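You operate a simulated robot arm through the tools that you are given. There is no shell and no other tool. Be economical: measure what you need, move in short steps, check, and stop when the job is done.

You run a simulated two-armed robot. Do the job below in one go: nothing can be reset, and whatever is moved stays where it is left.

TASK
Day knob to Thursday, all three sliders to NEW, RETURNS clipboard on the desk.
Fine: the clipboard lies flat.

Only the result counts: the job must be done as asked and must still hold three seconds after the hand-in. Knocking over, shifting, dropping, spilling or breaking anything else fails it.

THE ROBOT
Two 7-joint arms with two-finger grippers on one trunk, hanging from a carriage that runs on a gantry, over the field with the corners [79, -2700], [63, 0], [-1217, -7], [-1201, -2707] (x, y) and turns from -289 to 399 degrees about z. Base frame: it is fixed where the carriage stands at the start and does not move with it; the origin is on the floor, on the carriage's upright axis, x ahead of it, y to its left, z up; the surface under the hand at the start is at about z = 820. Units: mm, degrees, N and s.
The left shoulder is at the start at [40, 158, 1415], the right one opposite. With the tool pointing down near the work surface each hand reaches from about 100 to 460 mm from the robot's upright axis, wherever it stands, measured 20 degrees to its own side. Places, roughly: blue order slider [600, 300, 1200]; cash drawer [300, 300, 700]; day knob [600, 100, 1200]; desk [400, 200, 800]; red order slider [600, 300, 1300]; yellow order slider [600, 300, 1000]. Payload 1.96 kg a hand.
Tool frame (each hand has its own): the origin (TCP) lies between the finger pads and is the grasp point; the fingertips stand 20 mm ahead of it; z points along the fingers, y is the line along which they close. The gripper opens to 72 mm. The gripper's body begins 38 mm behind the TCP.
Orientation is that of the tool frame in the base frame, as [roll, pitch, yaw] about the fixed x, y, z axes, in that order (R = Rz(yaw) Ry(pitch) Rx(roll)). With the fingers straight down and closing along the base's y, the tool's x points along the base's -x, its y along +y and its z along -z.

THE INTERFACE
- The arms move only by the tool move_arm. It takes "left_commands", "right_commands" or both (then of equal length, played together; a hand with none holds still); each is a list of rows, each an object (a shift or turn left out is 0, a gripper value left out holds the last) with "slide": the shift along the tool's x, y, z in units of 25 mm (1.0 is 25 mm), a list of three; "delta_rot": the turn, a rotation vector about the tool's x, y, z in units of 6 degrees (1.0 is 6 degrees), a list of three; "gripper": the opening in per cent of the stroke, from 0 (shut) to 100 (fully open). In form: [{"slide": [tx, ty, tz], "delta_rot": [ax, ay, az], "gripper": gripper}, ...]. A call has 1 to 12 rows; each row shifts and turns the commanded pose from where the row before left it, along the tool's axes as they then stand. A call with a number of a shift or a turn outside -1 to 1 is refused whole. Each row takes 0.2 s and may step no farther than 50 mm and 8.6 degrees from the row before; otherwise, or with a gripper value out of range, the whole call is refused. A pose out of reach is approached as far as the arm can. The call stops where the force on the tool passes 40 N (or 10 N more than at its start, if that is more) or the arm is blocked; 0.2 s more then pass. Each finger travels about 45 mm/s and halts on what it meets, pressing with about 34 N; the grip force reading is that of the motor and also rises with nothing between the fingers. The clock runs only during rows and for 0.2 s after the last one: add rows that do not move to give the fingers time. The reply holds the time, the measured pose of the TCP, the force on the tool along the base axes, the opening and the grip force, in the units named above and with some noise, with the torque about the TCP (base axes, N m) and any sound that the robot's microphone picked up.
- Cameras (640 x 400 px; columns grow to the right, rows downward): "scene" is now at [203.7, 32.7, 1758.3]; the picture's right is [0.55, -0.84, 0.00], its down [-0.78, -0.51, -0.36] and it looks along [0.30, 0.20, -0.93] (base axes); focal length 252 px, centre (320, 200). "left" rides on the left gripper at [71, -19, -82] in its tool frame; the picture's right is [0.26, 0.97, 0.00], its down [-0.67, 0.18, -0.72] and it looks along [-0.69, 0.19, 0.70] (tool axes); focal length 280 px, centre (320, 200). "right" rides on the right gripper at [71, 19, -82] in its tool frame; the picture's right is [-0.26, 0.97, 0.00], its down [-0.67, -0.18, -0.72] and it looks along [-0.69, -0.19, 0.70] (tool axes); focal length 280 px, centre (320, 200). There is no depth. A picture from a camera that has moved, and an enlarged one, comes with that camera's place and axes in the base frame and with its lens.
- snapshot(camera): a new picture of that camera. It takes no simulated time.
- move_column(by): slides the trunk up (or, below 0, down) by that many mm; the arms and the scene camera ride with it, the base frame stays. It gives what a move gives, with no picture.
- steer(legs): drives the robot by 1 to 6 legs, each [ahead, left, turn to the left] in mm, mm and degrees, along the robot's own axes; the way and the turn of a leg run together, so that a leg with both is an arc; at most 1500 mm and 180 degrees a leg. The arms and the cameras ride along, it lands a little off, and it stops where it bumps. It keeps to its track: a leg is cut to what the track allows. It gives what a move gives.
- head_to(pan, tilt): turns the head with the scene camera to pan (to the left, within 86 degrees either way) and tilt (down, from -29 to 69), counted from straight ahead of the robot. It gives what a move gives.
- zoom(camera, box): a new picture of the part [left, top, right, bottom] of that camera's present view, enlarged. It takes no simulated time.
- close_job(): hands the job in; it is judged then, once.

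Go step by step. Nothing tells you exact positions but the pictures and the camera data: compare them with the known pose of the tool, close in by small moves and look again before you grip or let go. The budget is 120 turns and 88 pictures, counting those below and the enlarged ones. Unless the task says otherwise, let go and move clear before handing in, and close with one line.

The tools are called after "Call:" by a JSON object that holds its "fn" and its "kwargs". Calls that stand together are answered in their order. move_arm: Moves the arms, as the interface text tells. Its arguments: {"type":"object","properties":{"left_commands":{"type":"array","items":{"type":"object","properties":{"slide":{"type":"array","items":{"type":"number"}},"delta_rot":{"type":"array","items":{"type":"number"}},"gripper":{"type":"number"}}}},"right_commands":{"type":"array","items":{"type":"object","properties":{"slide":{"type":"array","items":{"type":"number"}},"delta_rot":{"type":"array","items":{"type":"number"}},"gripper":{"type":"number"}}}}},"required":[]} The other tools are called the same way: move_column (by) slides the trunk up or down; steer (legs) drives the base; head_to (pan, tilt) turns the head that bears the scene camera; snapshot (camera) takes a picture; zoom (camera, box) takes an enlarged picture of a part of a camera's view; close_job () hands the job in.

At the start:

```text
t: 0.0
left_eef_pos: [360.5, 360.5, 1408.9]
left_ee_rot: [179.9, 0.0, -180.0]
left_force: [-0.5, 0.0, 0.6]
left_torque: [0.01, 0.0, -0.01]
left_opening: 72.1
left_finger_force: 0.2
right_eef_pos: [252.8, -14.5, 1483.1]
right_ee_rot: [-177.1, -2.0, 179.8]
right_force: [0.9, 0.0, -0.1]
right_torque: [0.0, 0.01, 0.0]
right_opening: 72.1
right_finger_force: 0.0
trunk travel left (down, up): [-738.0, 102.0]
robot x, y, heading: [-3.5, 1.3, 0.1]
head pan, tilt: [33.1, 68.8]
```

scene: 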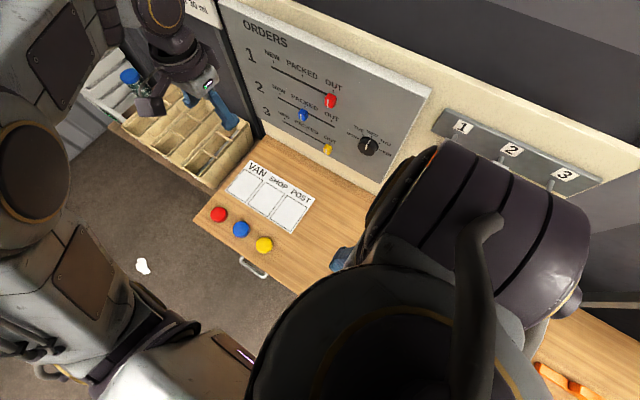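
right: 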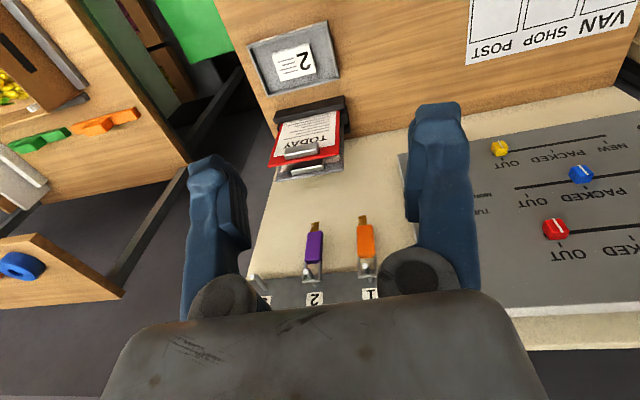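
left: 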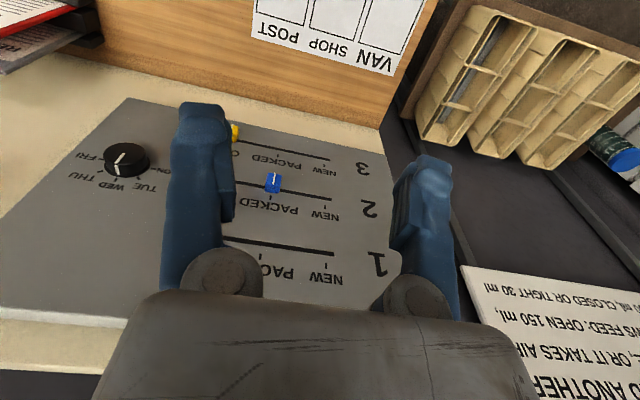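

I see the orders panel on the wall ahead, with the three sliders and the day knob, and a rack of clipboards to the right. I'll turn the head for better views.

Call:
{"fn": "head_to", "kwargs": {"pan": 10, "tilt": 45}}

Call:
{"fn": "snapshot", "kwargs": {"camera": "scene"}}

Call:
{"fn": "zoom", "kwargs": {"camera": "right", "box": [220, 10, 420, 190]}}

Call:
{"fn": "zoom", "kwargs": {"camera": "left", "box": [0, 80, 400, 330]}}

```text
t: 0.9
left_eef_pos: [360.3, 361.2, 1409.9]
left_ee_rot: [180.0, 0.0, -179.9]
left_force: [-0.2, -0.3, -0.2]
left_torque: [0.03, 0.01, 0.0]
left_opening: 72.1
left_finger_force: 0.1
right_eef_pos: [253.3, -12.5, 1481.2]
right_ee_rot: [-176.8, -2.1, 179.9]
right_force: [0.0, -0.1, -0.5]
right_torque: [-0.01, -0.03, -0.01]
right_opening: 71.9
right_finger_force: 0.1
trunk travel left (down, up): [-738.0, 102.0]
robot x, y, heading: [2.0, -2.1, 0.1]
head pan, tilt: [10.0, 45.0]
```

```text
84 pictures are left
camera scene: at [236.9, 16.4, 1787.1], right [0.17, -0.98, 0.0], down [-0.7, -0.12, -0.71], along [0.7, 0.12, -0.71], focal length 252 px, centre (320, 200)
```

scene: 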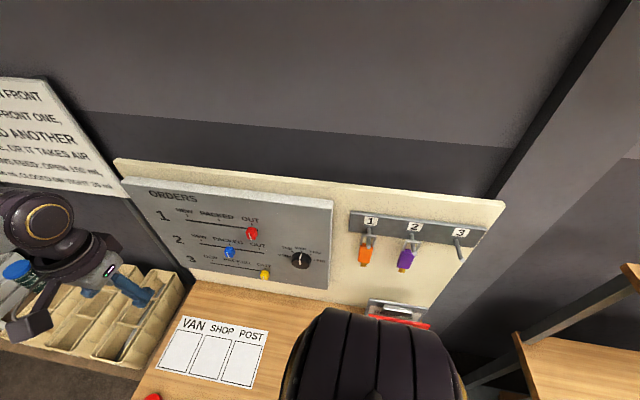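

```text
2.22 times, centred on (320, 100) of right
camera zoom: at [185.0, 10.3, 1564.8], right [0.26, 0.96, -0.06], down [0.7, -0.14, 0.7], along [0.66, -0.23, -0.71], focal length 623 px, centre (320, 422)
```

zoom: 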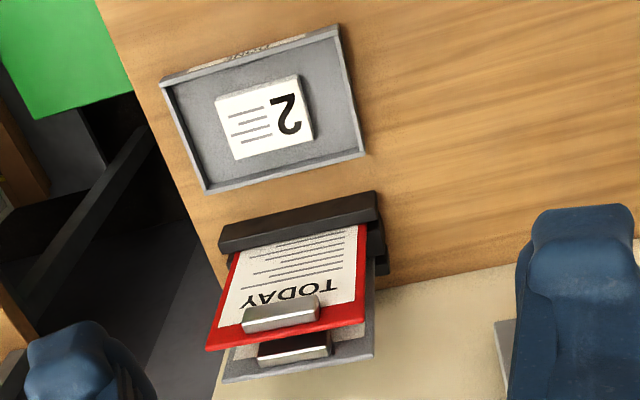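

```text
1.60 times, centred on (200, 205) of left
camera zoom: at [289.6, 341.6, 1491.1], right [-0.26, 0.97, 0.0], down [0.67, 0.18, 0.72], along [0.69, 0.19, -0.7], focal length 449 px, centre (512, 192)
```

zoom: 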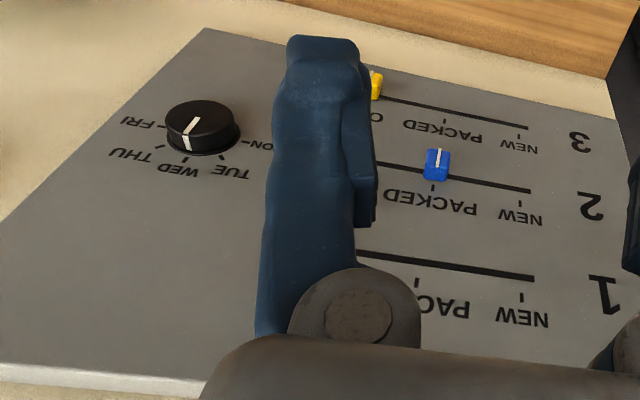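

The panel is vertical at about x=620. The slots run along y with NEW to the left (y≈440), at z≈1261, 1148 and 1036. I'll move the right arm aside to see the clipboards.

Call:
{"fn": "move_arm", "kwargs": {"right_commands": [{"slide": [0, -1, 0]}, {"slide": [0, -1, 0]}, {"slide": [0, -1, 0]}, {"slide": [0, -1, 0]}, {"slide": [0, -1, 0]}, {"slide": [0, -1, 0]}, {"slide": [0, -1, 0]}, {"slide": [0, -1, 0]}, {"slide": [0, -1, 0]}, {"slide": [0, -1, 0]}]}}

Call:
{"fn": "head_to", "kwargs": {"pan": 0, "tilt": 55}}

Call:
{"fn": "snapshot", "kwargs": {"camera": "scene"}}

Call:
{"fn": "snapshot", "kwargs": {"camera": "right"}}

```text
t: 3.1
left_eef_pos: [359.6, 359.6, 1408.4]
left_ee_rot: [179.9, 0.0, 180.0]
left_force: [-0.2, 0.0, 0.1]
left_torque: [0.0, 0.01, -0.01]
left_opening: 72.1
left_finger_force: 0.1
right_eef_pos: [280.7, -229.1, 1435.3]
right_ee_rot: [-177.0, -2.0, 179.9]
right_force: [0.4, -0.9, -0.2]
right_torque: [0.01, 0.02, -0.01]
right_opening: 71.9
right_finger_force: 0.0
right hand out of reach, approached as far as the arm can: row 4, 5, 6, 7, 8, 9, 10
trunk travel left (down, up): [-738.0, 102.0]
robot x, y, heading: [-1.2, 0.5, -0.1]
head pan, tilt: [10.0, 45.0]
```

```text
t: 3.8
left_eef_pos: [360.3, 360.4, 1408.0]
left_ee_rot: [180.0, 0.0, 180.0]
left_force: [-1.1, 0.0, 0.4]
left_torque: [-0.01, 0.0, -0.01]
left_opening: 71.8
left_finger_force: 0.1
right_eef_pos: [279.9, -227.3, 1434.4]
right_ee_rot: [-176.9, -2.0, 179.9]
right_force: [-0.1, 1.0, 0.0]
right_torque: [0.0, 0.01, 0.02]
right_opening: 71.9
right_finger_force: 0.0
trunk travel left (down, up): [-738.0, 102.0]
robot x, y, heading: [-0.1, -0.1, -0.1]
head pan, tilt: [0.0, 55.0]
```

```text
81 pictures are left
camera scene: at [229.0, 2.2, 1773.8], right [0.0, -1.0, 0.0], down [-0.82, 0.0, -0.57], along [0.57, 0.0, -0.82], focal length 252 px, centre (320, 200)
```

scene: 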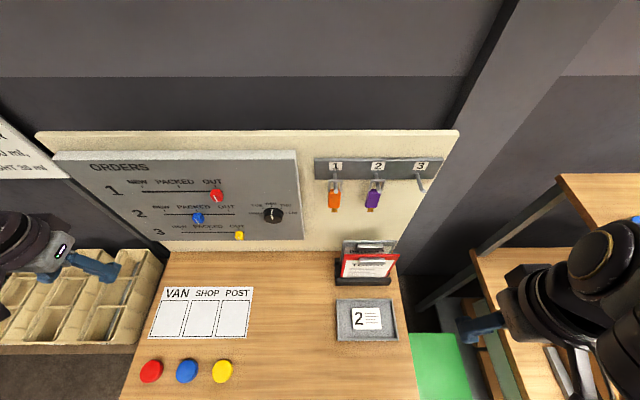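

```text
80 pictures are left
camera right: at [212.5, -204.8, 1517.9], right [0.26, 0.96, -0.06], down [0.7, -0.15, 0.7], along [0.67, -0.23, -0.71], focal length 280 px, centre (320, 200)
```

right: 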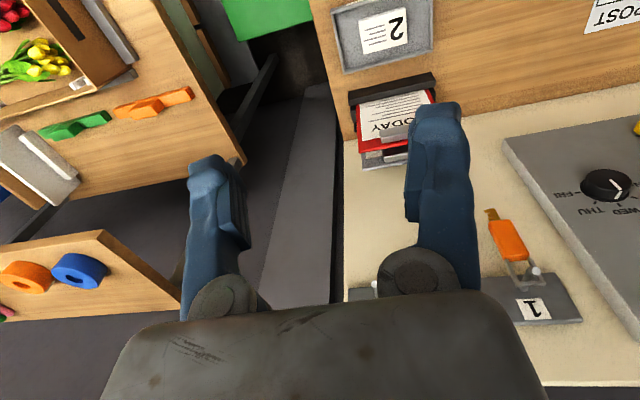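

I can now see the clipboard rack at the right back of the desk. I'll zoom on it and on the panel.

Call:
{"fn": "zoom", "kwargs": {"camera": "scene", "box": [320, 220, 420, 345]}}

Call:
{"fn": "zoom", "kwargs": {"camera": "scene", "box": [90, 150, 310, 260]}}

```text
3.20 times, centred on (370, 282) of scene
camera zoom: at [229.0, 2.2, 1773.8], right [0.0, -1.0, 0.0], down [-0.82, 0.0, -0.57], along [0.57, 0.0, -0.82], focal length 806 px, centre (160, -64)
```

zoom: 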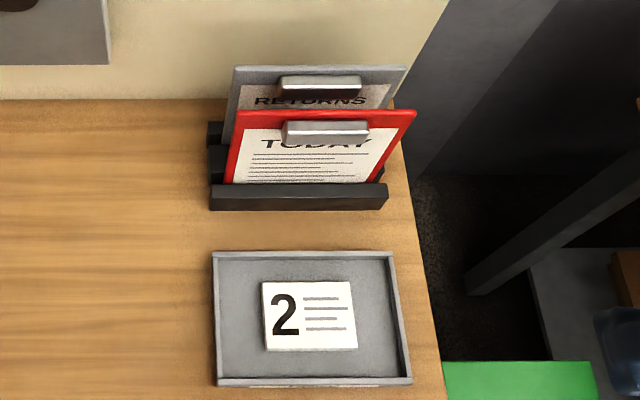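

```text
2.91 times, centred on (200, 205) of scene
camera zoom: at [229.0, 2.2, 1773.8], right [0.0, -1.0, 0.0], down [-0.82, 0.0, -0.57], along [0.57, 0.0, -0.82], focal length 733 px, centre (669, 186)
```

zoom: 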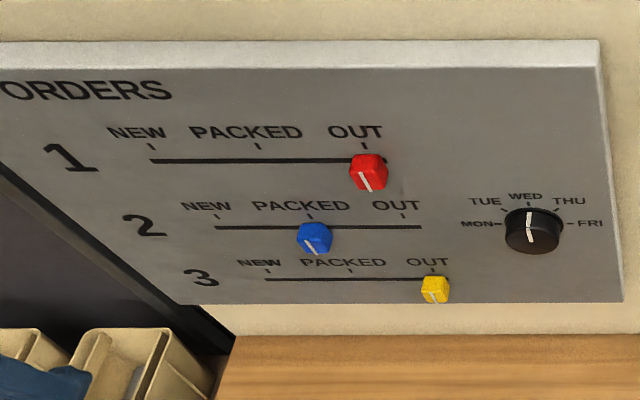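

The knob is at WED, so THU is 45° clockwise. RETURNS stands in the slot behind TODAY. I'll turn the left hand to point forward at the panel.

Call:
{"fn": "move_arm", "kwargs": {"left_commands": [{"slide": [-0.2, 0, 0.2], "delta_rot": [0, -1, 0]}, {"slide": [-0.2, 0, 0.2], "delta_rot": [0, -1, 0]}, {"slide": [-0.2, 0, 0.2], "delta_rot": [0, -1, 0]}, {"slide": [-0.2, 0, 0.2], "delta_rot": [0, -1, 0]}, {"slide": [-0.2, 0, 0.2], "delta_rot": [0, -1, 0]}, {"slide": [-0.2, 0, 0.2], "delta_rot": [0, -1, 0]}, {"slide": [-0.2, 0, 0.2], "delta_rot": [0, -1, 0]}, {"slide": [-0.2, 0, 0.2], "delta_rot": [0, -1, 0]}, {"slide": [-0.2, 0, 0.2], "delta_rot": [0, -1, 0]}, {"slide": [-0.2, 0, 0.2], "delta_rot": [0, -1, 0]}, {"slide": [-0.2, 0, 0.2], "delta_rot": [0, -1, 0]}, {"slide": [-0.2, 0, 0.2], "delta_rot": [0, -1, 0]}]}}

Call:
{"fn": "move_arm", "kwargs": {"left_commands": [{"delta_rot": [0, -1, 0]}, {"delta_rot": [0, -1, 0]}, {"delta_rot": [0, -1, 0]}, {}]}}

Call:
{"fn": "snapshot", "kwargs": {"camera": "left"}}

Call:
{"fn": "snapshot", "kwargs": {"camera": "scene"}}

```text
t: 6.4
left_eef_pos: [438.1, 360.2, 1393.0]
left_ee_rot: [-180.0, 72.2, -179.9]
left_force: [0.6, -0.9, 0.7]
left_torque: [0.04, 0.01, 0.02]
left_opening: 71.6
left_finger_force: 0.0
right_eef_pos: [278.9, -228.2, 1435.4]
right_ee_rot: [-176.9, -2.0, 179.9]
right_force: [-1.2, 0.1, 0.1]
right_torque: [0.01, -0.02, -0.02]
right_opening: 71.5
right_finger_force: 0.1
trunk travel left (down, up): [-738.0, 102.0]
robot x, y, heading: [-0.4, 1.5, 0.0]
head pan, tilt: [0.0, 55.0]
```

```text
t: 7.4
left_eef_pos: [438.4, 360.8, 1392.5]
left_ee_rot: [-19.5, 89.9, -19.5]
left_force: [0.7, 0.1, 0.2]
left_torque: [-0.03, -0.01, 0.0]
left_opening: 71.9
left_finger_force: 0.1
right_eef_pos: [280.8, -228.4, 1434.3]
right_ee_rot: [-176.9, -2.0, 179.9]
right_force: [0.3, -0.2, 0.9]
right_torque: [-0.02, 0.0, -0.02]
right_opening: 72.1
right_finger_force: 0.1
trunk travel left (down, up): [-738.0, 102.0]
robot x, y, heading: [-0.9, -0.4, -0.2]
head pan, tilt: [0.0, 55.0]
```

```text
77 pictures are left
camera left: at [356.5, 341.9, 1321.9], right [0.0, 0.96, -0.26], down [-0.72, 0.18, 0.67], along [0.7, 0.19, 0.69], focal length 280 px, centre (320, 200)
```

left: 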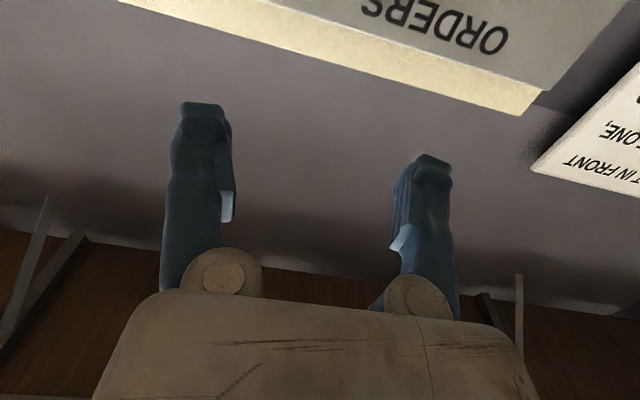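

```text
76 pictures are left
camera scene: at [229.0, 2.2, 1773.8], right [0.0, -1.0, 0.0], down [-0.82, 0.0, -0.57], along [0.57, 0.0, -0.82], focal length 252 px, centre (320, 200)
```

scene: 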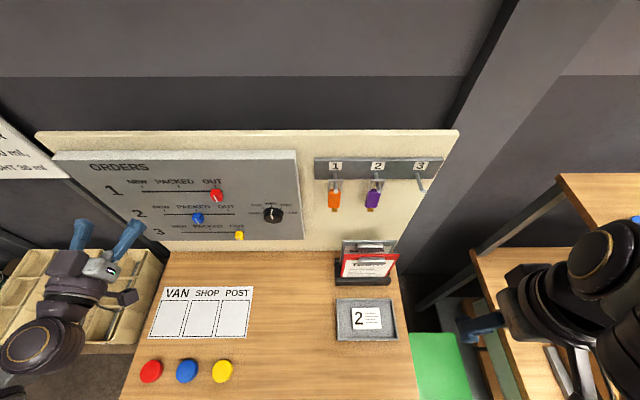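

The left hand now points at the panel. By triangulation the panel face is at x≈603, the rows are at z≈1272, 1166 and 1060, and the red knob is near (588, 254, 1277). I'll go just in front of red.

Call:
{"fn": "move_arm", "kwargs": {"left_commands": [{"slide": [0.93, -0.86, 0.74]}, {"slide": [0.93, -0.86, 0.74]}, {"slide": [0.93, -0.86, 0.74]}, {"slide": [0.93, -0.86, 0.74]}, {"slide": [0.93, -0.86, 0.74]}, {}]}}

Call:
{"fn": "zoom", "kwargs": {"camera": "scene", "box": [90, 150, 310, 260]}}

Call:
{"fn": "snapshot", "kwargs": {"camera": "left"}}

```text
t: 8.8
left_eef_pos: [530.6, 251.7, 1275.9]
left_ee_rot: [-46.8, 90.0, -46.9]
left_force: [-0.2, 0.3, -0.1]
left_torque: [-0.02, -0.01, 0.04]
left_opening: 72.0
left_finger_force: 0.1
right_eef_pos: [279.9, -228.2, 1434.2]
right_ee_rot: [-177.0, -2.1, 179.9]
right_force: [0.0, -0.9, 0.8]
right_torque: [-0.01, 0.0, -0.01]
right_opening: 72.0
right_finger_force: 0.0
trunk travel left (down, up): [-738.0, 102.0]
robot x, y, heading: [-1.5, 2.6, -0.2]
head pan, tilt: [0.0, 55.0]
```

```text
2.91 times, centred on (200, 205) of scene
camera zoom: at [229.0, 2.2, 1773.8], right [0.0, -1.0, 0.0], down [-0.82, 0.0, -0.57], along [0.57, 0.0, -0.82], focal length 733 px, centre (669, 186)
```

zoom: 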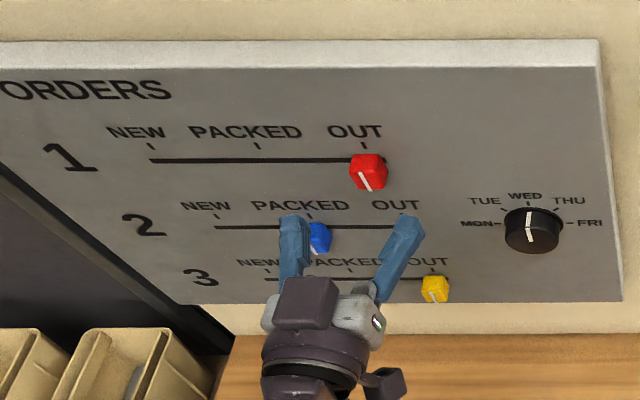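

```text
74 pictures are left
camera left: at [448.7, 232.6, 1205.6], right [0.0, 0.96, -0.26], down [-0.72, 0.18, 0.67], along [0.7, 0.19, 0.69], focal length 280 px, centre (320, 200)
```

left: 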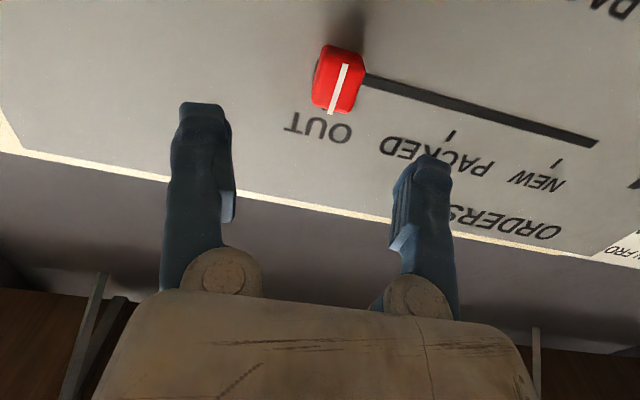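

The two views put the red knob's face near (597, 261, 1265). I'll centre on it and advance.

Call:
{"fn": "move_arm", "kwargs": {"left_commands": [{"slide": [0.45, 0.36, 0]}, {"slide": [0, 0, 0.8]}, {"slide": [0, 0, 0.8]}, {"slide": [0, 0, 0.8]}, {}]}}

Call:
{"fn": "zoom", "kwargs": {"camera": "scene", "box": [90, 150, 310, 260]}}

Call:
{"fn": "snapshot", "kwargs": {"camera": "left"}}

```text
t: 10.0
left_eef_pos: [591.1, 260.9, 1266.2]
left_ee_rot: [156.2, 90.0, 156.1]
left_force: [0.5, 0.6, -0.4]
left_torque: [0.06, 0.02, -0.02]
left_opening: 72.1
left_finger_force: 0.0
right_eef_pos: [280.3, -227.8, 1435.8]
right_ee_rot: [-177.0, -2.1, 180.0]
right_force: [0.5, 0.4, 0.2]
right_torque: [0.0, 0.0, 0.01]
right_opening: 72.2
right_finger_force: 0.0
trunk travel left (down, up): [-738.0, 102.0]
robot x, y, heading: [0.3, -2.1, 0.0]
head pan, tilt: [0.0, 55.0]
```

```text
2.91 times, centred on (200, 205) of scene
camera zoom: at [229.0, 2.2, 1773.8], right [0.0, -1.0, 0.0], down [-0.82, 0.0, -0.57], along [0.57, 0.0, -0.82], focal length 733 px, centre (669, 186)
```

zoom: 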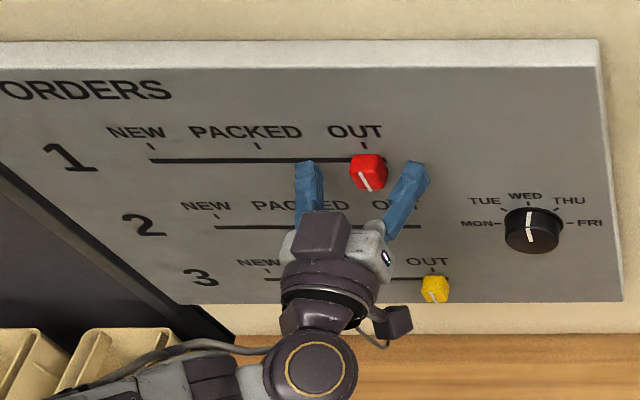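

```text
72 pictures are left
camera left: at [509.0, 242.5, 1195.3], right [0.0, 0.97, -0.26], down [-0.72, 0.18, 0.67], along [0.7, 0.19, 0.69], focal length 280 px, centre (320, 200)
```

left: 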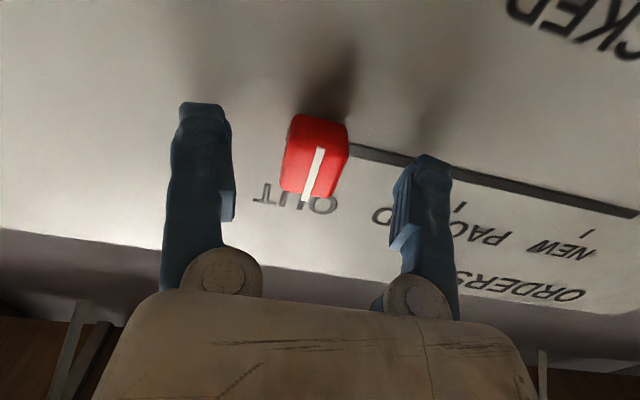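

The fingers straddle the red knob. I'll close on it.

Call:
{"fn": "move_arm", "kwargs": {"left_commands": [{"gripper": 0}, {}, {}, {}]}}

Call:
{"fn": "snapshot", "kwargs": {"camera": "left"}}

```text
t: 11.0
left_eef_pos: [590.9, 261.8, 1266.7]
left_ee_rot: [-102.0, 90.0, -102.2]
left_force: [3.6, -0.2, -3.6]
left_torque: [0.0, -0.02, -0.01]
left_opening: 23.6
left_finger_force: 31.0
right_eef_pos: [280.5, -228.7, 1434.7]
right_ee_rot: [-176.9, -1.9, 179.8]
right_force: [0.2, -0.7, 0.7]
right_torque: [0.0, 0.01, -0.01]
right_opening: 72.2
right_finger_force: 0.0
trunk travel left (down, up): [-738.0, 102.0]
robot x, y, heading: [-1.5, -0.2, -0.1]
head pan, tilt: [0.0, 55.0]
```

```text
71 pictures are left
camera left: at [509.2, 242.5, 1195.5], right [0.0, 0.97, -0.26], down [-0.72, 0.18, 0.67], along [0.7, 0.19, 0.69], focal length 280 px, centre (320, 200)
```

left: 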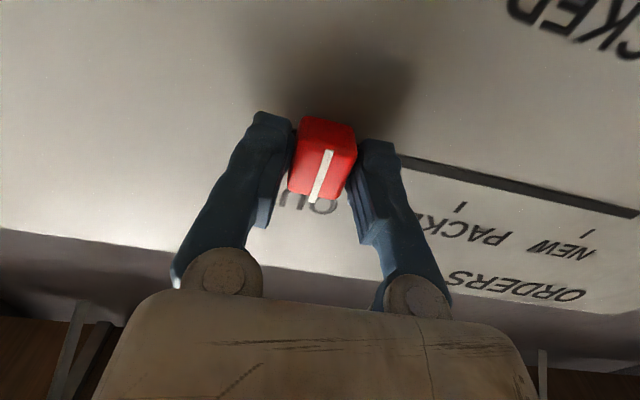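

I have the red knob (23.6 mm wide). I'll slide it toward NEW.

Call:
{"fn": "move_arm", "kwargs": {"left_commands": [{"slide": [0, 1, 0]}, {"slide": [0, 1, 0]}, {"slide": [0, 1, 0]}, {"slide": [0, 1, 0]}, {"slide": [0, 1, 0]}, {"slide": [0, 1, 0]}, {"slide": [0, 1, 0]}, {}]}}

Call:
{"fn": "snapshot", "kwargs": {"camera": "left"}}

Call:
{"fn": "zoom", "kwargs": {"camera": "scene", "box": [90, 150, 310, 260]}}

```text
t: 12.8
left_eef_pos: [590.8, 438.9, 1266.1]
left_ee_rot: [55.2, 89.9, 55.3]
left_force: [-11.2, 0.9, 9.2]
left_torque: [0.05, -0.11, 0.03]
left_opening: 23.0
left_finger_force: 40.4
right_eef_pos: [280.5, -227.1, 1434.6]
right_ee_rot: [-177.0, -2.0, 179.9]
right_force: [-0.4, -0.7, -1.2]
right_torque: [0.0, -0.02, -0.05]
right_opening: 72.2
right_finger_force: 0.1
trunk travel left (down, up): [-738.0, 102.0]
robot x, y, heading: [1.0, -2.7, -0.1]
head pan, tilt: [0.0, 55.0]
```

```text
70 pictures are left
camera left: at [508.3, 419.2, 1195.3], right [0.0, 0.97, -0.26], down [-0.72, 0.18, 0.67], along [0.7, 0.19, 0.69], focal length 280 px, centre (320, 200)
```

left: 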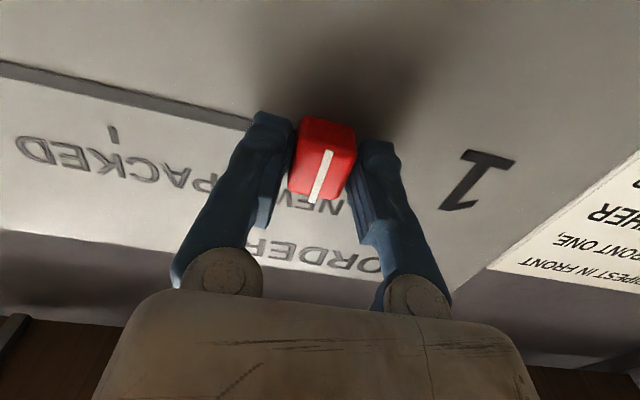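

```text
2.91 times, centred on (200, 205) of scene
camera zoom: at [228.7, 2.6, 1773.8], right [0.0, -1.0, 0.0], down [-0.82, 0.0, -0.57], along [0.57, 0.0, -0.82], focal length 733 px, centre (669, 186)
```

zoom: 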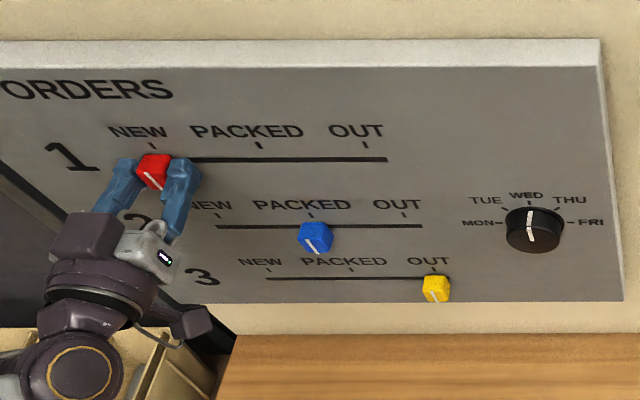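

Red is within a few mm of NEW. I'll nudge it 3 mm, release, back off and check against the tick.

Call:
{"fn": "move_arm", "kwargs": {"left_commands": [{"slide": [0, 0.14, 0]}, {}, {"gripper": 70}, {}, {}, {"slide": [0, 0, -1]}, {"slide": [0, 0, -1]}, {"slide": [0, 0, -1]}, {}]}}

Call:
{"fn": "snapshot", "kwargs": {"camera": "left"}}

Call:
{"fn": "zoom", "kwargs": {"camera": "scene", "box": [90, 150, 310, 260]}}

```text
t: 14.8
left_eef_pos: [514.1, 441.0, 1265.8]
left_ee_rot: [-10.3, 90.0, -10.3]
left_force: [0.1, 0.1, -0.1]
left_torque: [0.01, -0.03, -0.01]
left_opening: 50.5
left_finger_force: 0.1
right_eef_pos: [280.9, -227.6, 1434.6]
right_ee_rot: [-176.9, -2.1, 179.8]
right_force: [0.3, 0.4, 0.5]
right_torque: [0.0, 0.01, -0.03]
right_opening: 71.7
right_finger_force: 0.1
trunk travel left (down, up): [-738.0, 102.0]
robot x, y, heading: [0.4, 1.4, -0.3]
head pan, tilt: [0.0, 55.0]
```

```text
68 pictures are left
camera left: at [433.5, 422.2, 1195.1], right [0.0, 0.97, -0.26], down [-0.72, 0.18, 0.67], along [0.7, 0.19, 0.69], focal length 280 px, centre (320, 200)
```

left: 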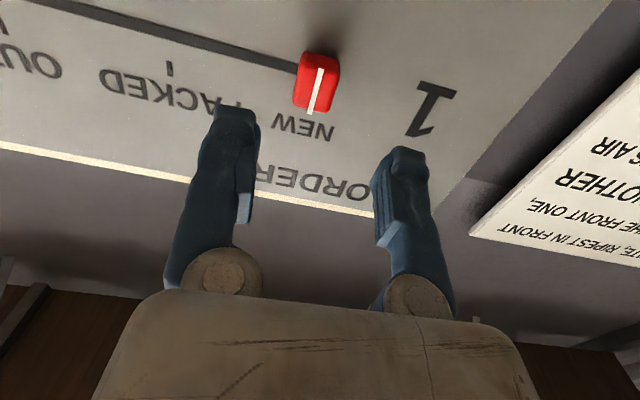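

```text
2.91 times, centred on (200, 205) of scene
camera zoom: at [229.0, 2.2, 1773.8], right [0.0, -1.0, 0.0], down [-0.82, 0.0, -0.57], along [0.57, 0.0, -0.82], focal length 733 px, centre (669, 186)
```

zoom: 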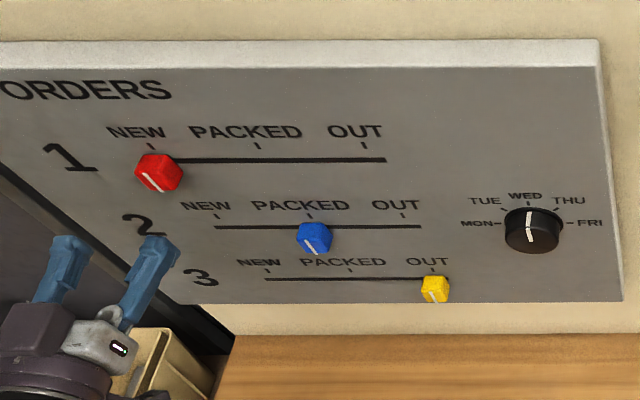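

Red is at NEW. Next is blue, expected near y=351, z≈1155.

Call:
{"fn": "move_arm", "kwargs": {"left_commands": [{"slide": [0.89, -0.72, 0.08], "gripper": 100}, {"slide": [0.89, -0.72, 0.08]}, {"slide": [0.89, -0.72, 0.08]}, {"slide": [0.89, -0.72, 0.08]}, {"slide": [0.89, -0.72, 0.08]}, {}]}}

Call:
{"fn": "snapshot", "kwargs": {"camera": "left"}}

```text
t: 16.2
left_eef_pos: [526.4, 351.2, 1152.8]
left_ee_rot: [-9.1, 90.0, -9.0]
left_force: [-0.7, -0.5, -0.2]
left_torque: [0.0, -0.02, 0.01]
left_opening: 72.1
left_finger_force: 0.0
right_eef_pos: [280.6, -227.5, 1436.2]
right_ee_rot: [-176.8, -2.0, 179.9]
right_force: [0.1, 0.5, -0.7]
right_torque: [-0.04, -0.02, 0.01]
right_opening: 72.0
right_finger_force: 0.2
trunk travel left (down, up): [-738.0, 102.0]
robot x, y, heading: [0.4, -1.2, 0.1]
head pan, tilt: [0.0, 55.0]
```

```text
66 pictures are left
camera left: at [443.4, 331.6, 1082.5], right [0.0, 0.97, -0.26], down [-0.72, 0.18, 0.67], along [0.7, 0.19, 0.69], focal length 280 px, centre (320, 200)
```

left: 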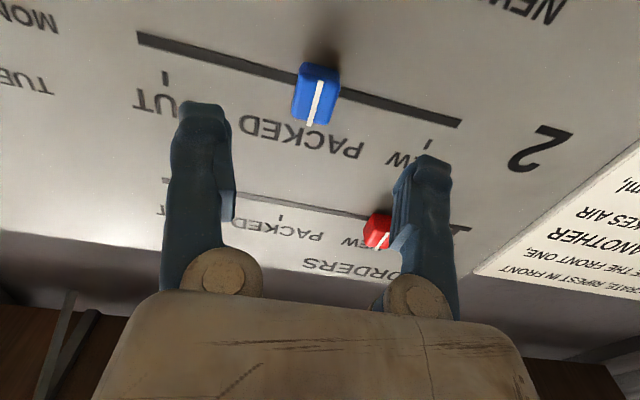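

Blue lines up at (597, 352, 1155). I'll advance and grip.

Call:
{"fn": "move_arm", "kwargs": {"left_commands": [{"slide": [-0.1, 0.02, 0.87]}, {"slide": [0, 0, 0.87]}, {"slide": [0, 0, 0.87]}, {}, {"gripper": 0}, {}, {}, {}]}}

Call:
{"fn": "snapshot", "kwargs": {"camera": "left"}}

```text
t: 18.0
left_eef_pos: [589.8, 352.3, 1156.2]
left_ee_rot: [96.4, 90.0, 96.3]
left_force: [6.5, 1.0, -3.5]
left_torque: [-0.01, 0.09, 0.0]
left_opening: 23.3
left_finger_force: 31.2
right_eef_pos: [280.0, -227.3, 1433.6]
right_ee_rot: [-176.9, -1.9, 179.8]
right_force: [-0.6, 0.6, 0.1]
right_torque: [0.03, 0.03, 0.0]
right_opening: 71.8
right_finger_force: 0.0
trunk travel left (down, up): [-738.0, 102.0]
robot x, y, heading: [1.7, -0.6, 0.0]
head pan, tilt: [0.0, 55.0]
```

```text
65 pictures are left
camera left: at [509.5, 332.8, 1086.0], right [0.0, 0.97, -0.26], down [-0.72, 0.18, 0.67], along [0.7, 0.19, 0.69], focal length 280 px, centre (320, 200)
```

left: 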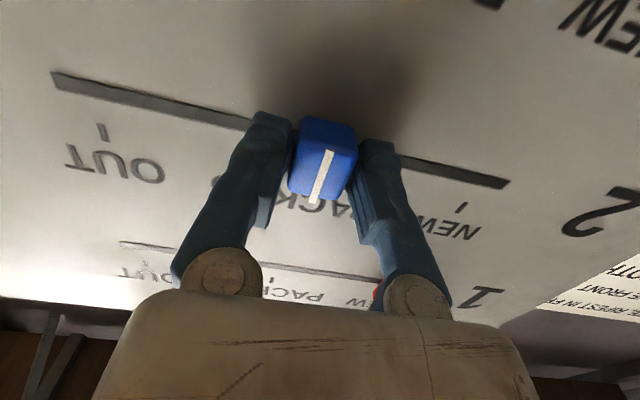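

Blue is gripped at y=352. I'll slide it 90 mm to NEW, release and back off.

Call:
{"fn": "move_arm", "kwargs": {"left_commands": [{"slide": [0, 0.9, 0]}, {"slide": [0, 0.9, 0]}, {"slide": [0, 0.9, 0]}, {"slide": [0, 0.9, 0]}, {}, {}, {"gripper": 75}, {}, {}, {"slide": [0, 0, -1]}, {"slide": [0, 0, -1]}, {"slide": [0, 0, -1]}]}}

Call:
{"fn": "snapshot", "kwargs": {"camera": "left"}}

Call:
{"fn": "zoom", "kwargs": {"camera": "scene", "box": [90, 150, 310, 260]}}

```text
t: 20.6
left_eef_pos: [514.0, 441.4, 1155.7]
left_ee_rot: [-87.5, 90.0, -87.4]
left_force: [-0.3, 0.2, -0.2]
left_torque: [-0.02, 0.01, -0.02]
left_opening: 53.9
left_finger_force: 0.0
right_eef_pos: [280.2, -228.9, 1434.4]
right_ee_rot: [-176.9, -2.0, 179.9]
right_force: [0.3, 0.3, 0.3]
right_torque: [0.02, -0.03, 0.0]
right_opening: 72.2
right_finger_force: 0.0
trunk travel left (down, up): [-738.0, 102.0]
robot x, y, heading: [0.4, -0.8, 0.1]
head pan, tilt: [0.0, 55.0]
```

```text
64 pictures are left
camera left: at [433.6, 422.5, 1085.9], right [0.0, 0.97, -0.26], down [-0.72, 0.18, 0.67], along [0.7, 0.19, 0.69], focal length 280 px, centre (320, 200)
```

left: 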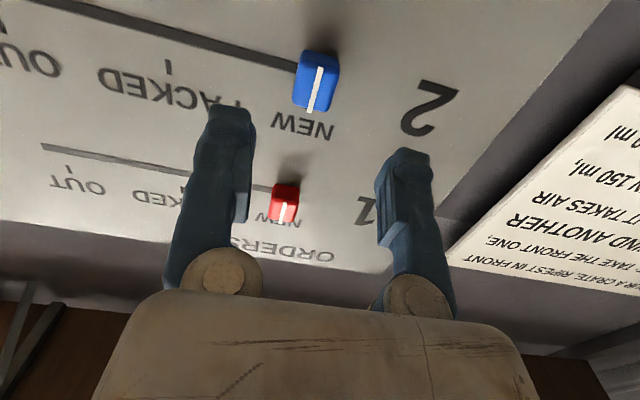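

```text
2.91 times, centred on (200, 205) of scene
camera zoom: at [229.0, 2.2, 1773.8], right [0.0, -1.0, 0.0], down [-0.82, 0.0, -0.57], along [0.57, 0.0, -0.82], focal length 733 px, centre (669, 186)
```

zoom: 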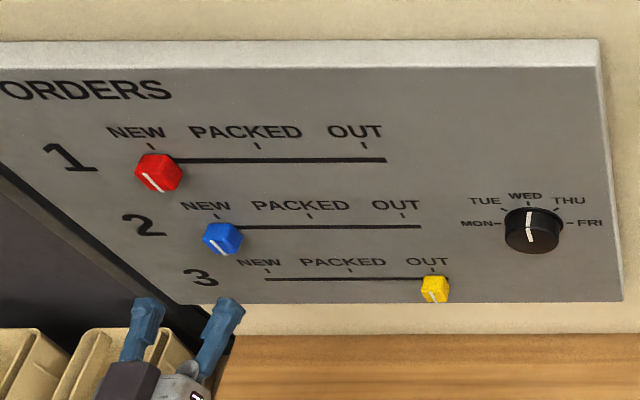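

Blue is at NEW. Next is yellow, near (597, 262, 1046).

Call:
{"fn": "move_arm", "kwargs": {"left_commands": [{"slide": [0.55, -0.9, 0.06], "gripper": 100}, {"slide": [0.55, -0.9, 0.06]}, {"slide": [0.55, -0.9, 0.06]}, {"slide": [0.55, -0.9, 0.06]}, {"slide": [0.55, -0.9, 0.06]}, {"slide": [0.55, -0.9, 0.06]}, {"slide": [0.55, -0.9, 0.06]}, {"slide": [0.55, -0.9, 0.06]}, {}]}}

Call:
{"fn": "snapshot", "kwargs": {"camera": "left"}}

```text
t: 22.6
left_eef_pos: [528.6, 261.9, 1046.4]
left_ee_rot: [137.0, 90.0, 137.0]
left_force: [0.5, 0.1, 0.9]
left_torque: [-0.01, 0.0, 0.02]
left_opening: 72.2
left_finger_force: 0.1
right_eef_pos: [280.9, -229.7, 1434.6]
right_ee_rot: [-176.9, -2.0, 179.9]
right_force: [0.0, 0.7, -0.3]
right_torque: [0.0, 0.0, 0.01]
right_opening: 72.0
right_finger_force: 0.2
trunk travel left (down, up): [-738.0, 102.0]
robot x, y, heading: [0.3, -0.2, 0.2]
head pan, tilt: [0.0, 55.0]
```

```text
62 pictures are left
camera left: at [445.9, 242.1, 975.6], right [0.0, 0.96, -0.26], down [-0.72, 0.18, 0.67], along [0.7, 0.19, 0.69], focal length 280 px, centre (320, 200)
```

left: 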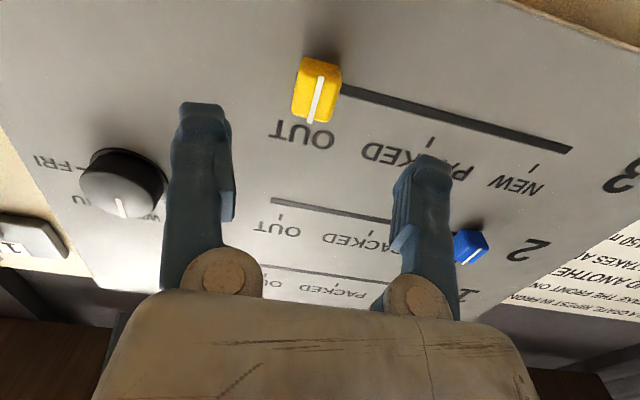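

Yellow lines up just as blue did. I'll grip it and slide it.

Call:
{"fn": "move_arm", "kwargs": {"left_commands": [{"slide": [0, 0, 0.83]}, {"slide": [0, 0, 0.83]}, {"slide": [0, 0, 0.83]}, {}, {"gripper": 0}, {}, {}, {}]}}

Call:
{"fn": "move_arm", "kwargs": {"left_commands": [{"slide": [0, 0.9, 0]}, {"slide": [0, 0.9, 0]}, {"slide": [0, 0.9, 0]}, {"slide": [0, 0.9, 0]}, {"slide": [0, 0.9, 0]}, {"slide": [0, 0.9, 0]}, {"slide": [0, 0.9, 0]}, {"slide": [0, 0.9, 0]}, {}]}}

Call:
{"fn": "snapshot", "kwargs": {"camera": "left"}}

```text
t: 24.4
left_eef_pos: [590.1, 260.6, 1046.4]
left_ee_rot: [-13.1, 90.0, -13.1]
left_force: [5.1, 0.2, -3.9]
left_torque: [-0.04, 0.04, 0.01]
left_opening: 23.7
left_finger_force: 31.0
right_eef_pos: [281.5, -228.0, 1434.7]
right_ee_rot: [-176.9, -1.9, 179.9]
right_force: [0.1, 0.0, -0.3]
right_torque: [-0.04, 0.01, -0.04]
right_opening: 72.2
right_finger_force: 0.1
trunk travel left (down, up): [-738.0, 102.0]
robot x, y, heading: [0.5, -2.1, -0.3]
head pan, tilt: [0.0, 55.0]
```

```text
t: 26.4
left_eef_pos: [572.9, 414.2, 1070.2]
left_ee_rot: [22.6, 89.8, 22.7]
left_force: [-0.2, 0.3, -0.7]
left_torque: [-0.01, -0.02, 0.0]
left_opening: 0.1
left_finger_force: 29.3
left hand out of reach, approached as far as the arm can: row 4, 5, 6, 7, 8
right_eef_pos: [280.2, -227.8, 1434.7]
right_ee_rot: [-176.9, -2.0, 179.9]
right_force: [-0.1, -1.2, -0.3]
right_torque: [0.01, -0.01, -0.03]
right_opening: 72.1
right_finger_force: 0.0
trunk travel left (down, up): [-738.0, 102.0]
robot x, y, heading: [1.1, 3.2, -0.2]
head pan, tilt: [0.0, 55.0]
```

```text
61 pictures are left
camera left: at [491.4, 395.5, 1000.0], right [0.0, 0.97, -0.26], down [-0.72, 0.18, 0.67], along [0.7, 0.19, 0.69], focal length 280 px, centre (320, 200)
```

left: 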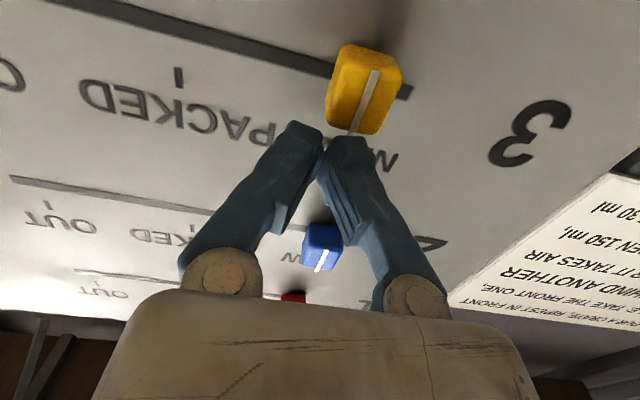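

The arm ran out of reach low down, and the fingers slipped off with yellow about 15 mm short of NEW. I'll back off and look before lowering the trunk.

Call:
{"fn": "move_arm", "kwargs": {"left_commands": [{"slide": [0, 0, -1]}, {"slide": [0, 0, -1]}, {"slide": [0, 0, -1], "gripper": 100}, {}, {}, {}]}}

Call:
{"fn": "head_to", "kwargs": {"pan": 30, "tilt": 50}}

Call:
{"fn": "snapshot", "kwargs": {"camera": "scene"}}

```text
t: 27.8
left_eef_pos: [535.1, 413.7, 1068.6]
left_ee_rot: [-49.2, 89.9, -49.2]
left_force: [0.2, -1.2, -0.5]
left_torque: [0.01, -0.02, 0.02]
left_opening: 71.9
left_finger_force: 0.0
left hand out of reach, approached as far as the arm can: row 2, 3
right_eef_pos: [280.6, -227.5, 1434.9]
right_ee_rot: [-176.9, -2.0, 179.9]
right_force: [0.1, 0.8, -0.2]
right_torque: [0.02, 0.03, -0.02]
right_opening: 71.8
right_finger_force: 0.0
trunk travel left (down, up): [-738.0, 102.0]
robot x, y, heading: [-0.5, 1.7, 0.1]
head pan, tilt: [0.0, 55.0]
```

```text
t: 28.8
left_eef_pos: [535.3, 414.7, 1068.8]
left_ee_rot: [-52.1, 89.9, -52.2]
left_force: [-0.1, -1.1, 0.3]
left_torque: [-0.01, 0.01, 0.01]
left_opening: 71.9
left_finger_force: 0.0
right_eef_pos: [280.7, -228.2, 1435.1]
right_ee_rot: [-176.8, -2.0, -180.0]
right_force: [-0.2, 1.0, 0.4]
right_torque: [-0.03, 0.0, 0.03]
right_opening: 71.9
right_finger_force: 0.0
trunk travel left (down, up): [-738.0, 102.0]
robot x, y, heading: [-1.0, 0.1, -0.0]
head pan, tilt: [30.0, 50.0]
```

```text
60 pictures are left
camera scene: at [223.6, 40.6, 1780.3], right [0.5, -0.87, 0.0], down [-0.66, -0.38, -0.64], along [0.56, 0.32, -0.77], focal length 252 px, centre (320, 200)
```

scene: 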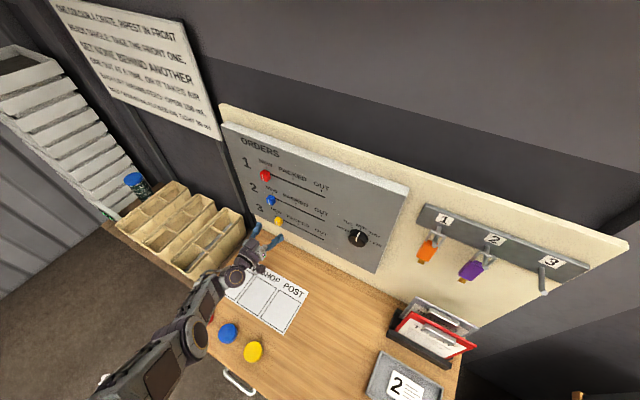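

The arm is stretched straight. I'll raise the hand relative to the trunk, then lower the trunk 150 mm.

Call:
{"fn": "move_arm", "kwargs": {"left_commands": [{"slide": [-1, 0, -0.3]}, {"slide": [-1, 0, -0.3]}, {"slide": [-1, 0, 0]}, {"slide": [-1, 0, 0]}, {"slide": [-1, 0, 0]}, {"slide": [-1, 0, 0]}, {}]}}

Call:
{"fn": "move_column", "kwargs": {"by": -160}}

Call:
{"fn": "snapshot", "kwargs": {"camera": "left"}}

```text
t: 30.4
left_eef_pos: [519.5, 413.3, 1219.3]
left_ee_rot: [-120.6, 89.9, -120.6]
left_force: [-0.1, 0.3, -1.5]
left_torque: [0.01, 0.01, 0.0]
left_opening: 71.7
left_finger_force: 0.0
right_eef_pos: [279.5, -227.2, 1435.1]
right_ee_rot: [-176.9, -2.0, 179.9]
right_force: [0.0, 0.7, -0.9]
right_torque: [-0.02, -0.01, -0.01]
right_opening: 71.8
right_finger_force: 0.0
trunk travel left (down, up): [-738.0, 102.0]
robot x, y, heading: [-0.6, 1.8, 0.3]
head pan, tilt: [30.0, 50.0]
```

```text
t: 32.2
left_eef_pos: [521.6, 413.0, 1057.9]
left_ee_rot: [-152.8, 89.9, -152.9]
left_force: [0.4, 0.1, 0.5]
left_torque: [0.0, 0.0, -0.03]
left_opening: 72.0
left_finger_force: 0.1
right_eef_pos: [281.5, -227.9, 1274.9]
right_ee_rot: [-176.9, -2.0, 179.8]
right_force: [-0.3, -0.1, 0.4]
right_torque: [-0.02, 0.01, 0.0]
right_opening: 72.0
right_finger_force: 0.1
trunk travel left (down, up): [-578.0, 262.0]
robot x, y, heading: [1.3, 0.6, 0.0]
head pan, tilt: [30.0, 50.0]
```

```text
59 pictures are left
camera left: at [438.9, 394.2, 988.0], right [0.0, 0.97, -0.26], down [-0.72, 0.18, 0.67], along [0.7, 0.19, 0.69], focal length 280 px, centre (320, 200)
```

left: 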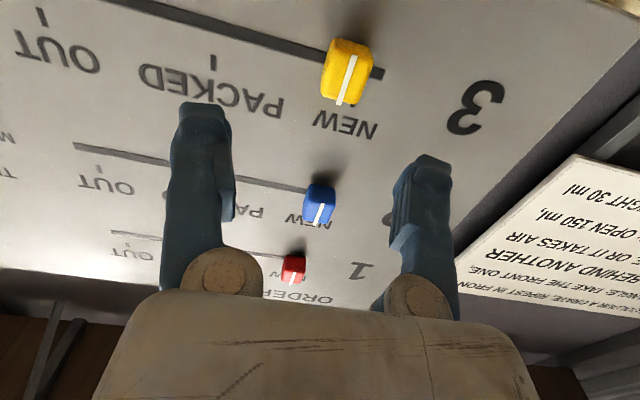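

Yellow is at y≈427, z≈1047. I'll grip it again.

Call:
{"fn": "move_arm", "kwargs": {"left_commands": [{"slide": [0.45, 0.56, 0]}, {"slide": [0, 0, 0.92]}, {"slide": [0, 0, 0.92]}, {"slide": [0, 0, 0.92]}, {}, {"gripper": 0}, {}, {}, {}]}}

Call:
{"fn": "snapshot", "kwargs": {"camera": "left"}}

```text
t: 34.2
left_eef_pos: [589.8, 426.4, 1048.0]
left_ee_rot: [32.7, 89.9, 32.7]
left_force: [4.0, 0.0, -1.7]
left_torque: [-0.02, 0.02, -0.02]
left_opening: 23.7
left_finger_force: 30.9
right_eef_pos: [281.3, -228.9, 1275.1]
right_ee_rot: [-176.9, -1.9, 179.9]
right_force: [0.2, -0.7, -0.6]
right_torque: [0.0, 0.0, 0.01]
right_opening: 72.2
right_finger_force: 0.1
trunk travel left (down, up): [-578.0, 262.0]
robot x, y, heading: [-2.3, 2.1, -0.1]
head pan, tilt: [30.0, 50.0]
```

```text
58 pictures are left
camera left: at [508.3, 407.7, 976.9], right [0.0, 0.96, -0.26], down [-0.72, 0.18, 0.67], along [0.7, 0.19, 0.69], focal length 280 px, centre (320, 200)
```

left: 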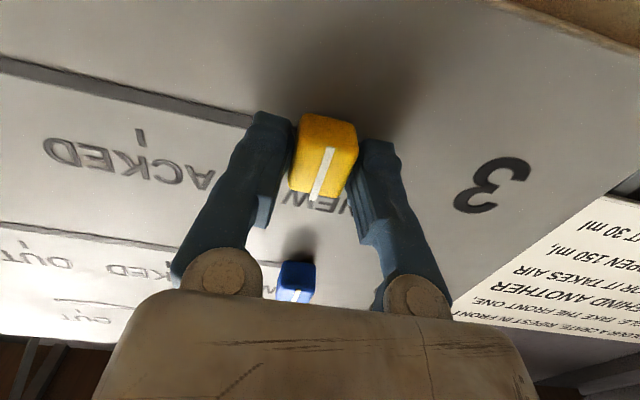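

I'll slide it 15 mm to y≈441, release and back off.

Call:
{"fn": "move_arm", "kwargs": {"left_commands": [{"slide": [0, 0.6, 0]}, {}, {}, {"gripper": 75}, {}, {}, {"slide": [0, 0, -1]}, {"slide": [0, 0, -1]}, {"slide": [0, 0, -1]}, {}]}}

Call:
{"fn": "snapshot", "kwargs": {"camera": "left"}}

Call:
{"fn": "snapshot", "kwargs": {"camera": "scene"}}

```text
t: 36.4
left_eef_pos: [512.6, 441.8, 1047.2]
left_ee_rot: [79.6, 90.0, 79.7]
left_force: [0.0, -0.7, 0.7]
left_torque: [0.03, -0.01, 0.02]
left_opening: 53.9
left_finger_force: 0.0
right_eef_pos: [280.4, -227.4, 1274.8]
right_ee_rot: [-176.9, -2.0, 179.9]
right_force: [-0.4, -0.5, 0.5]
right_torque: [0.01, 0.0, -0.03]
right_opening: 71.9
right_finger_force: 0.1
trunk travel left (down, up): [-578.0, 262.0]
robot x, y, heading: [-2.8, 2.5, -0.2]
head pan, tilt: [30.0, 50.0]
```

```text
57 pictures are left
camera left: at [432.4, 423.0, 976.8], right [0.0, 0.97, -0.26], down [-0.72, 0.18, 0.67], along [0.7, 0.19, 0.69], focal length 280 px, centre (320, 200)
```

left: 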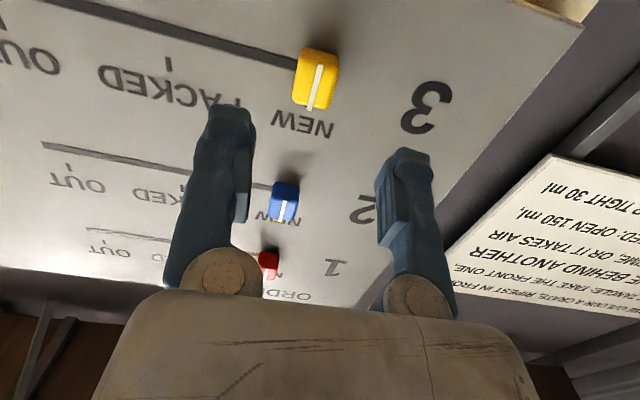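

```text
56 pictures are left
camera scene: at [223.6, 40.7, 1620.3], right [0.5, -0.87, 0.0], down [-0.66, -0.38, -0.64], along [0.56, 0.32, -0.77], focal length 252 px, centre (320, 200)
```

scene: 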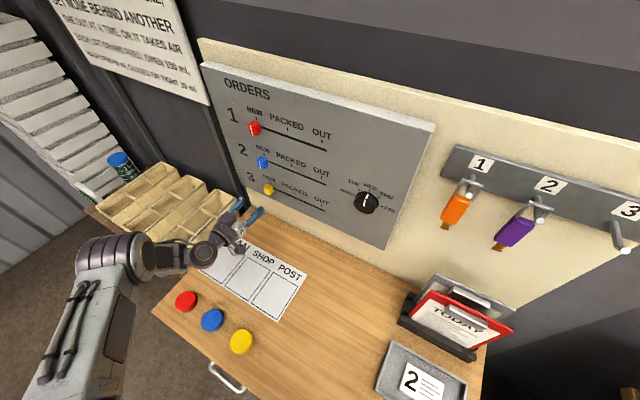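

All three sliders are aligned at NEW. Next is the day knob, estimated at (601, 135, 1159) and about 56 mm across. I'll move in front of it.

Call:
{"fn": "move_arm", "kwargs": {"left_commands": [{"slide": [-0.37, -1, 0], "gripper": 100}, {"slide": [-0.37, -1, 0]}, {"slide": [-0.37, -1, 0]}, {"slide": [-0.37, -1, 0]}, {"slide": [-0.37, -1, 0]}, {"slide": [-0.37, -1, 0]}, {"slide": [-0.37, -1, 0]}, {"slide": [-0.37, -1, 0]}, {"slide": [-0.37, -1, 0]}, {"slide": [-0.37, -1, 0]}, {"slide": [-0.37, -1, 0]}, {"slide": [-0.37, -1, 0]}]}}

Call:
{"fn": "move_arm", "kwargs": {"left_commands": [{"slide": [0, -0.27, 0]}, {}]}}

Call:
{"fn": "snapshot", "kwargs": {"camera": "left"}}

Call:
{"fn": "head_to", "kwargs": {"pan": 0, "tilt": 45}}

Call:
{"fn": "snapshot", "kwargs": {"camera": "scene"}}

```text
t: 39.0
left_eef_pos: [515.0, 143.0, 1157.8]
left_ee_rot: [-130.8, 90.0, -130.9]
left_force: [-0.4, 0.1, 0.1]
left_torque: [-0.01, -0.02, -0.01]
left_opening: 71.9
left_finger_force: 0.1
right_eef_pos: [280.1, -228.2, 1274.7]
right_ee_rot: [-176.8, -1.9, -180.0]
right_force: [-0.3, 0.7, -0.4]
right_torque: [0.04, -0.04, -0.01]
right_opening: 72.1
right_finger_force: 0.0
trunk travel left (down, up): [-578.0, 262.0]
robot x, y, heading: [-1.0, 0.8, 0.2]
head pan, tilt: [30.0, 50.0]
```

```text
t: 39.6
left_eef_pos: [514.9, 136.8, 1158.2]
left_ee_rot: [-84.3, 90.0, -84.3]
left_force: [-1.1, -0.9, 0.1]
left_torque: [-0.01, 0.02, 0.01]
left_opening: 72.0
left_finger_force: 0.1
right_eef_pos: [281.3, -227.0, 1276.0]
right_ee_rot: [-176.9, -2.0, 179.9]
right_force: [-0.5, -0.5, 0.0]
right_torque: [0.02, 0.01, 0.04]
right_opening: 72.1
right_finger_force: 0.2
trunk travel left (down, up): [-578.0, 262.0]
robot x, y, heading: [2.4, -0.2, -0.1]
head pan, tilt: [30.0, 50.0]
```

```text
55 pictures are left
camera left: at [433.1, 116.8, 1087.5], right [0.0, 0.96, -0.26], down [-0.72, 0.18, 0.67], along [0.7, 0.19, 0.69], focal length 280 px, centre (320, 200)
```

left: 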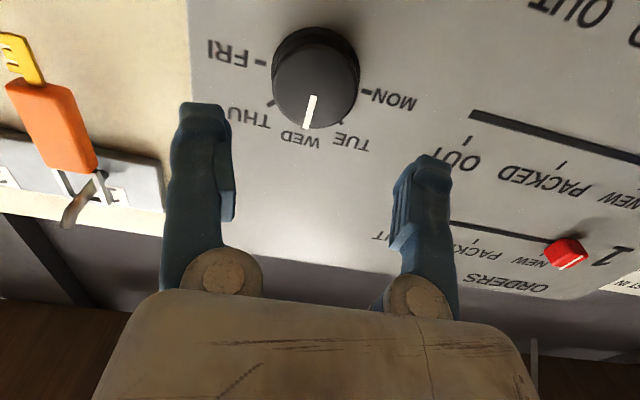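

```text
t: 40.5
left_eef_pos: [514.1, 135.9, 1158.1]
left_ee_rot: [-140.5, 90.0, -140.6]
left_force: [-0.6, -0.6, 0.0]
left_torque: [0.02, 0.01, 0.0]
left_opening: 72.0
left_finger_force: 0.1
right_eef_pos: [281.1, -227.9, 1274.9]
right_ee_rot: [-176.9, -2.1, 179.9]
right_force: [-0.5, -0.4, -0.1]
right_torque: [-0.03, 0.0, 0.0]
right_opening: 71.9
right_finger_force: 0.1
trunk travel left (down, up): [-578.0, 262.0]
robot x, y, heading: [-0.7, -0.9, 0.3]
head pan, tilt: [0.0, 45.0]
```

```text
54 pictures are left
camera scene: at [238.2, 2.3, 1627.2], right [0.0, -1.0, 0.0], down [-0.71, 0.0, -0.71], along [0.71, 0.0, -0.71], focal length 252 px, centre (320, 200)
```

scene: 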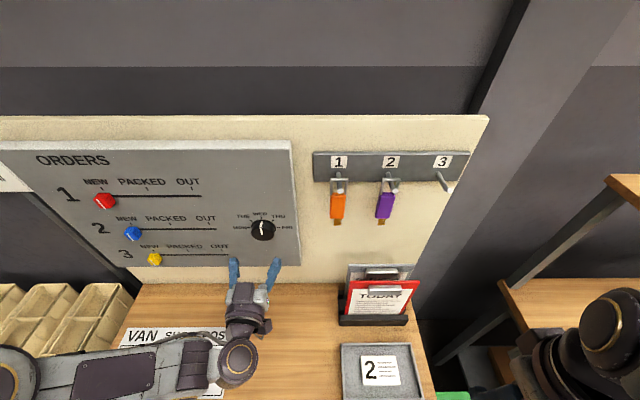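

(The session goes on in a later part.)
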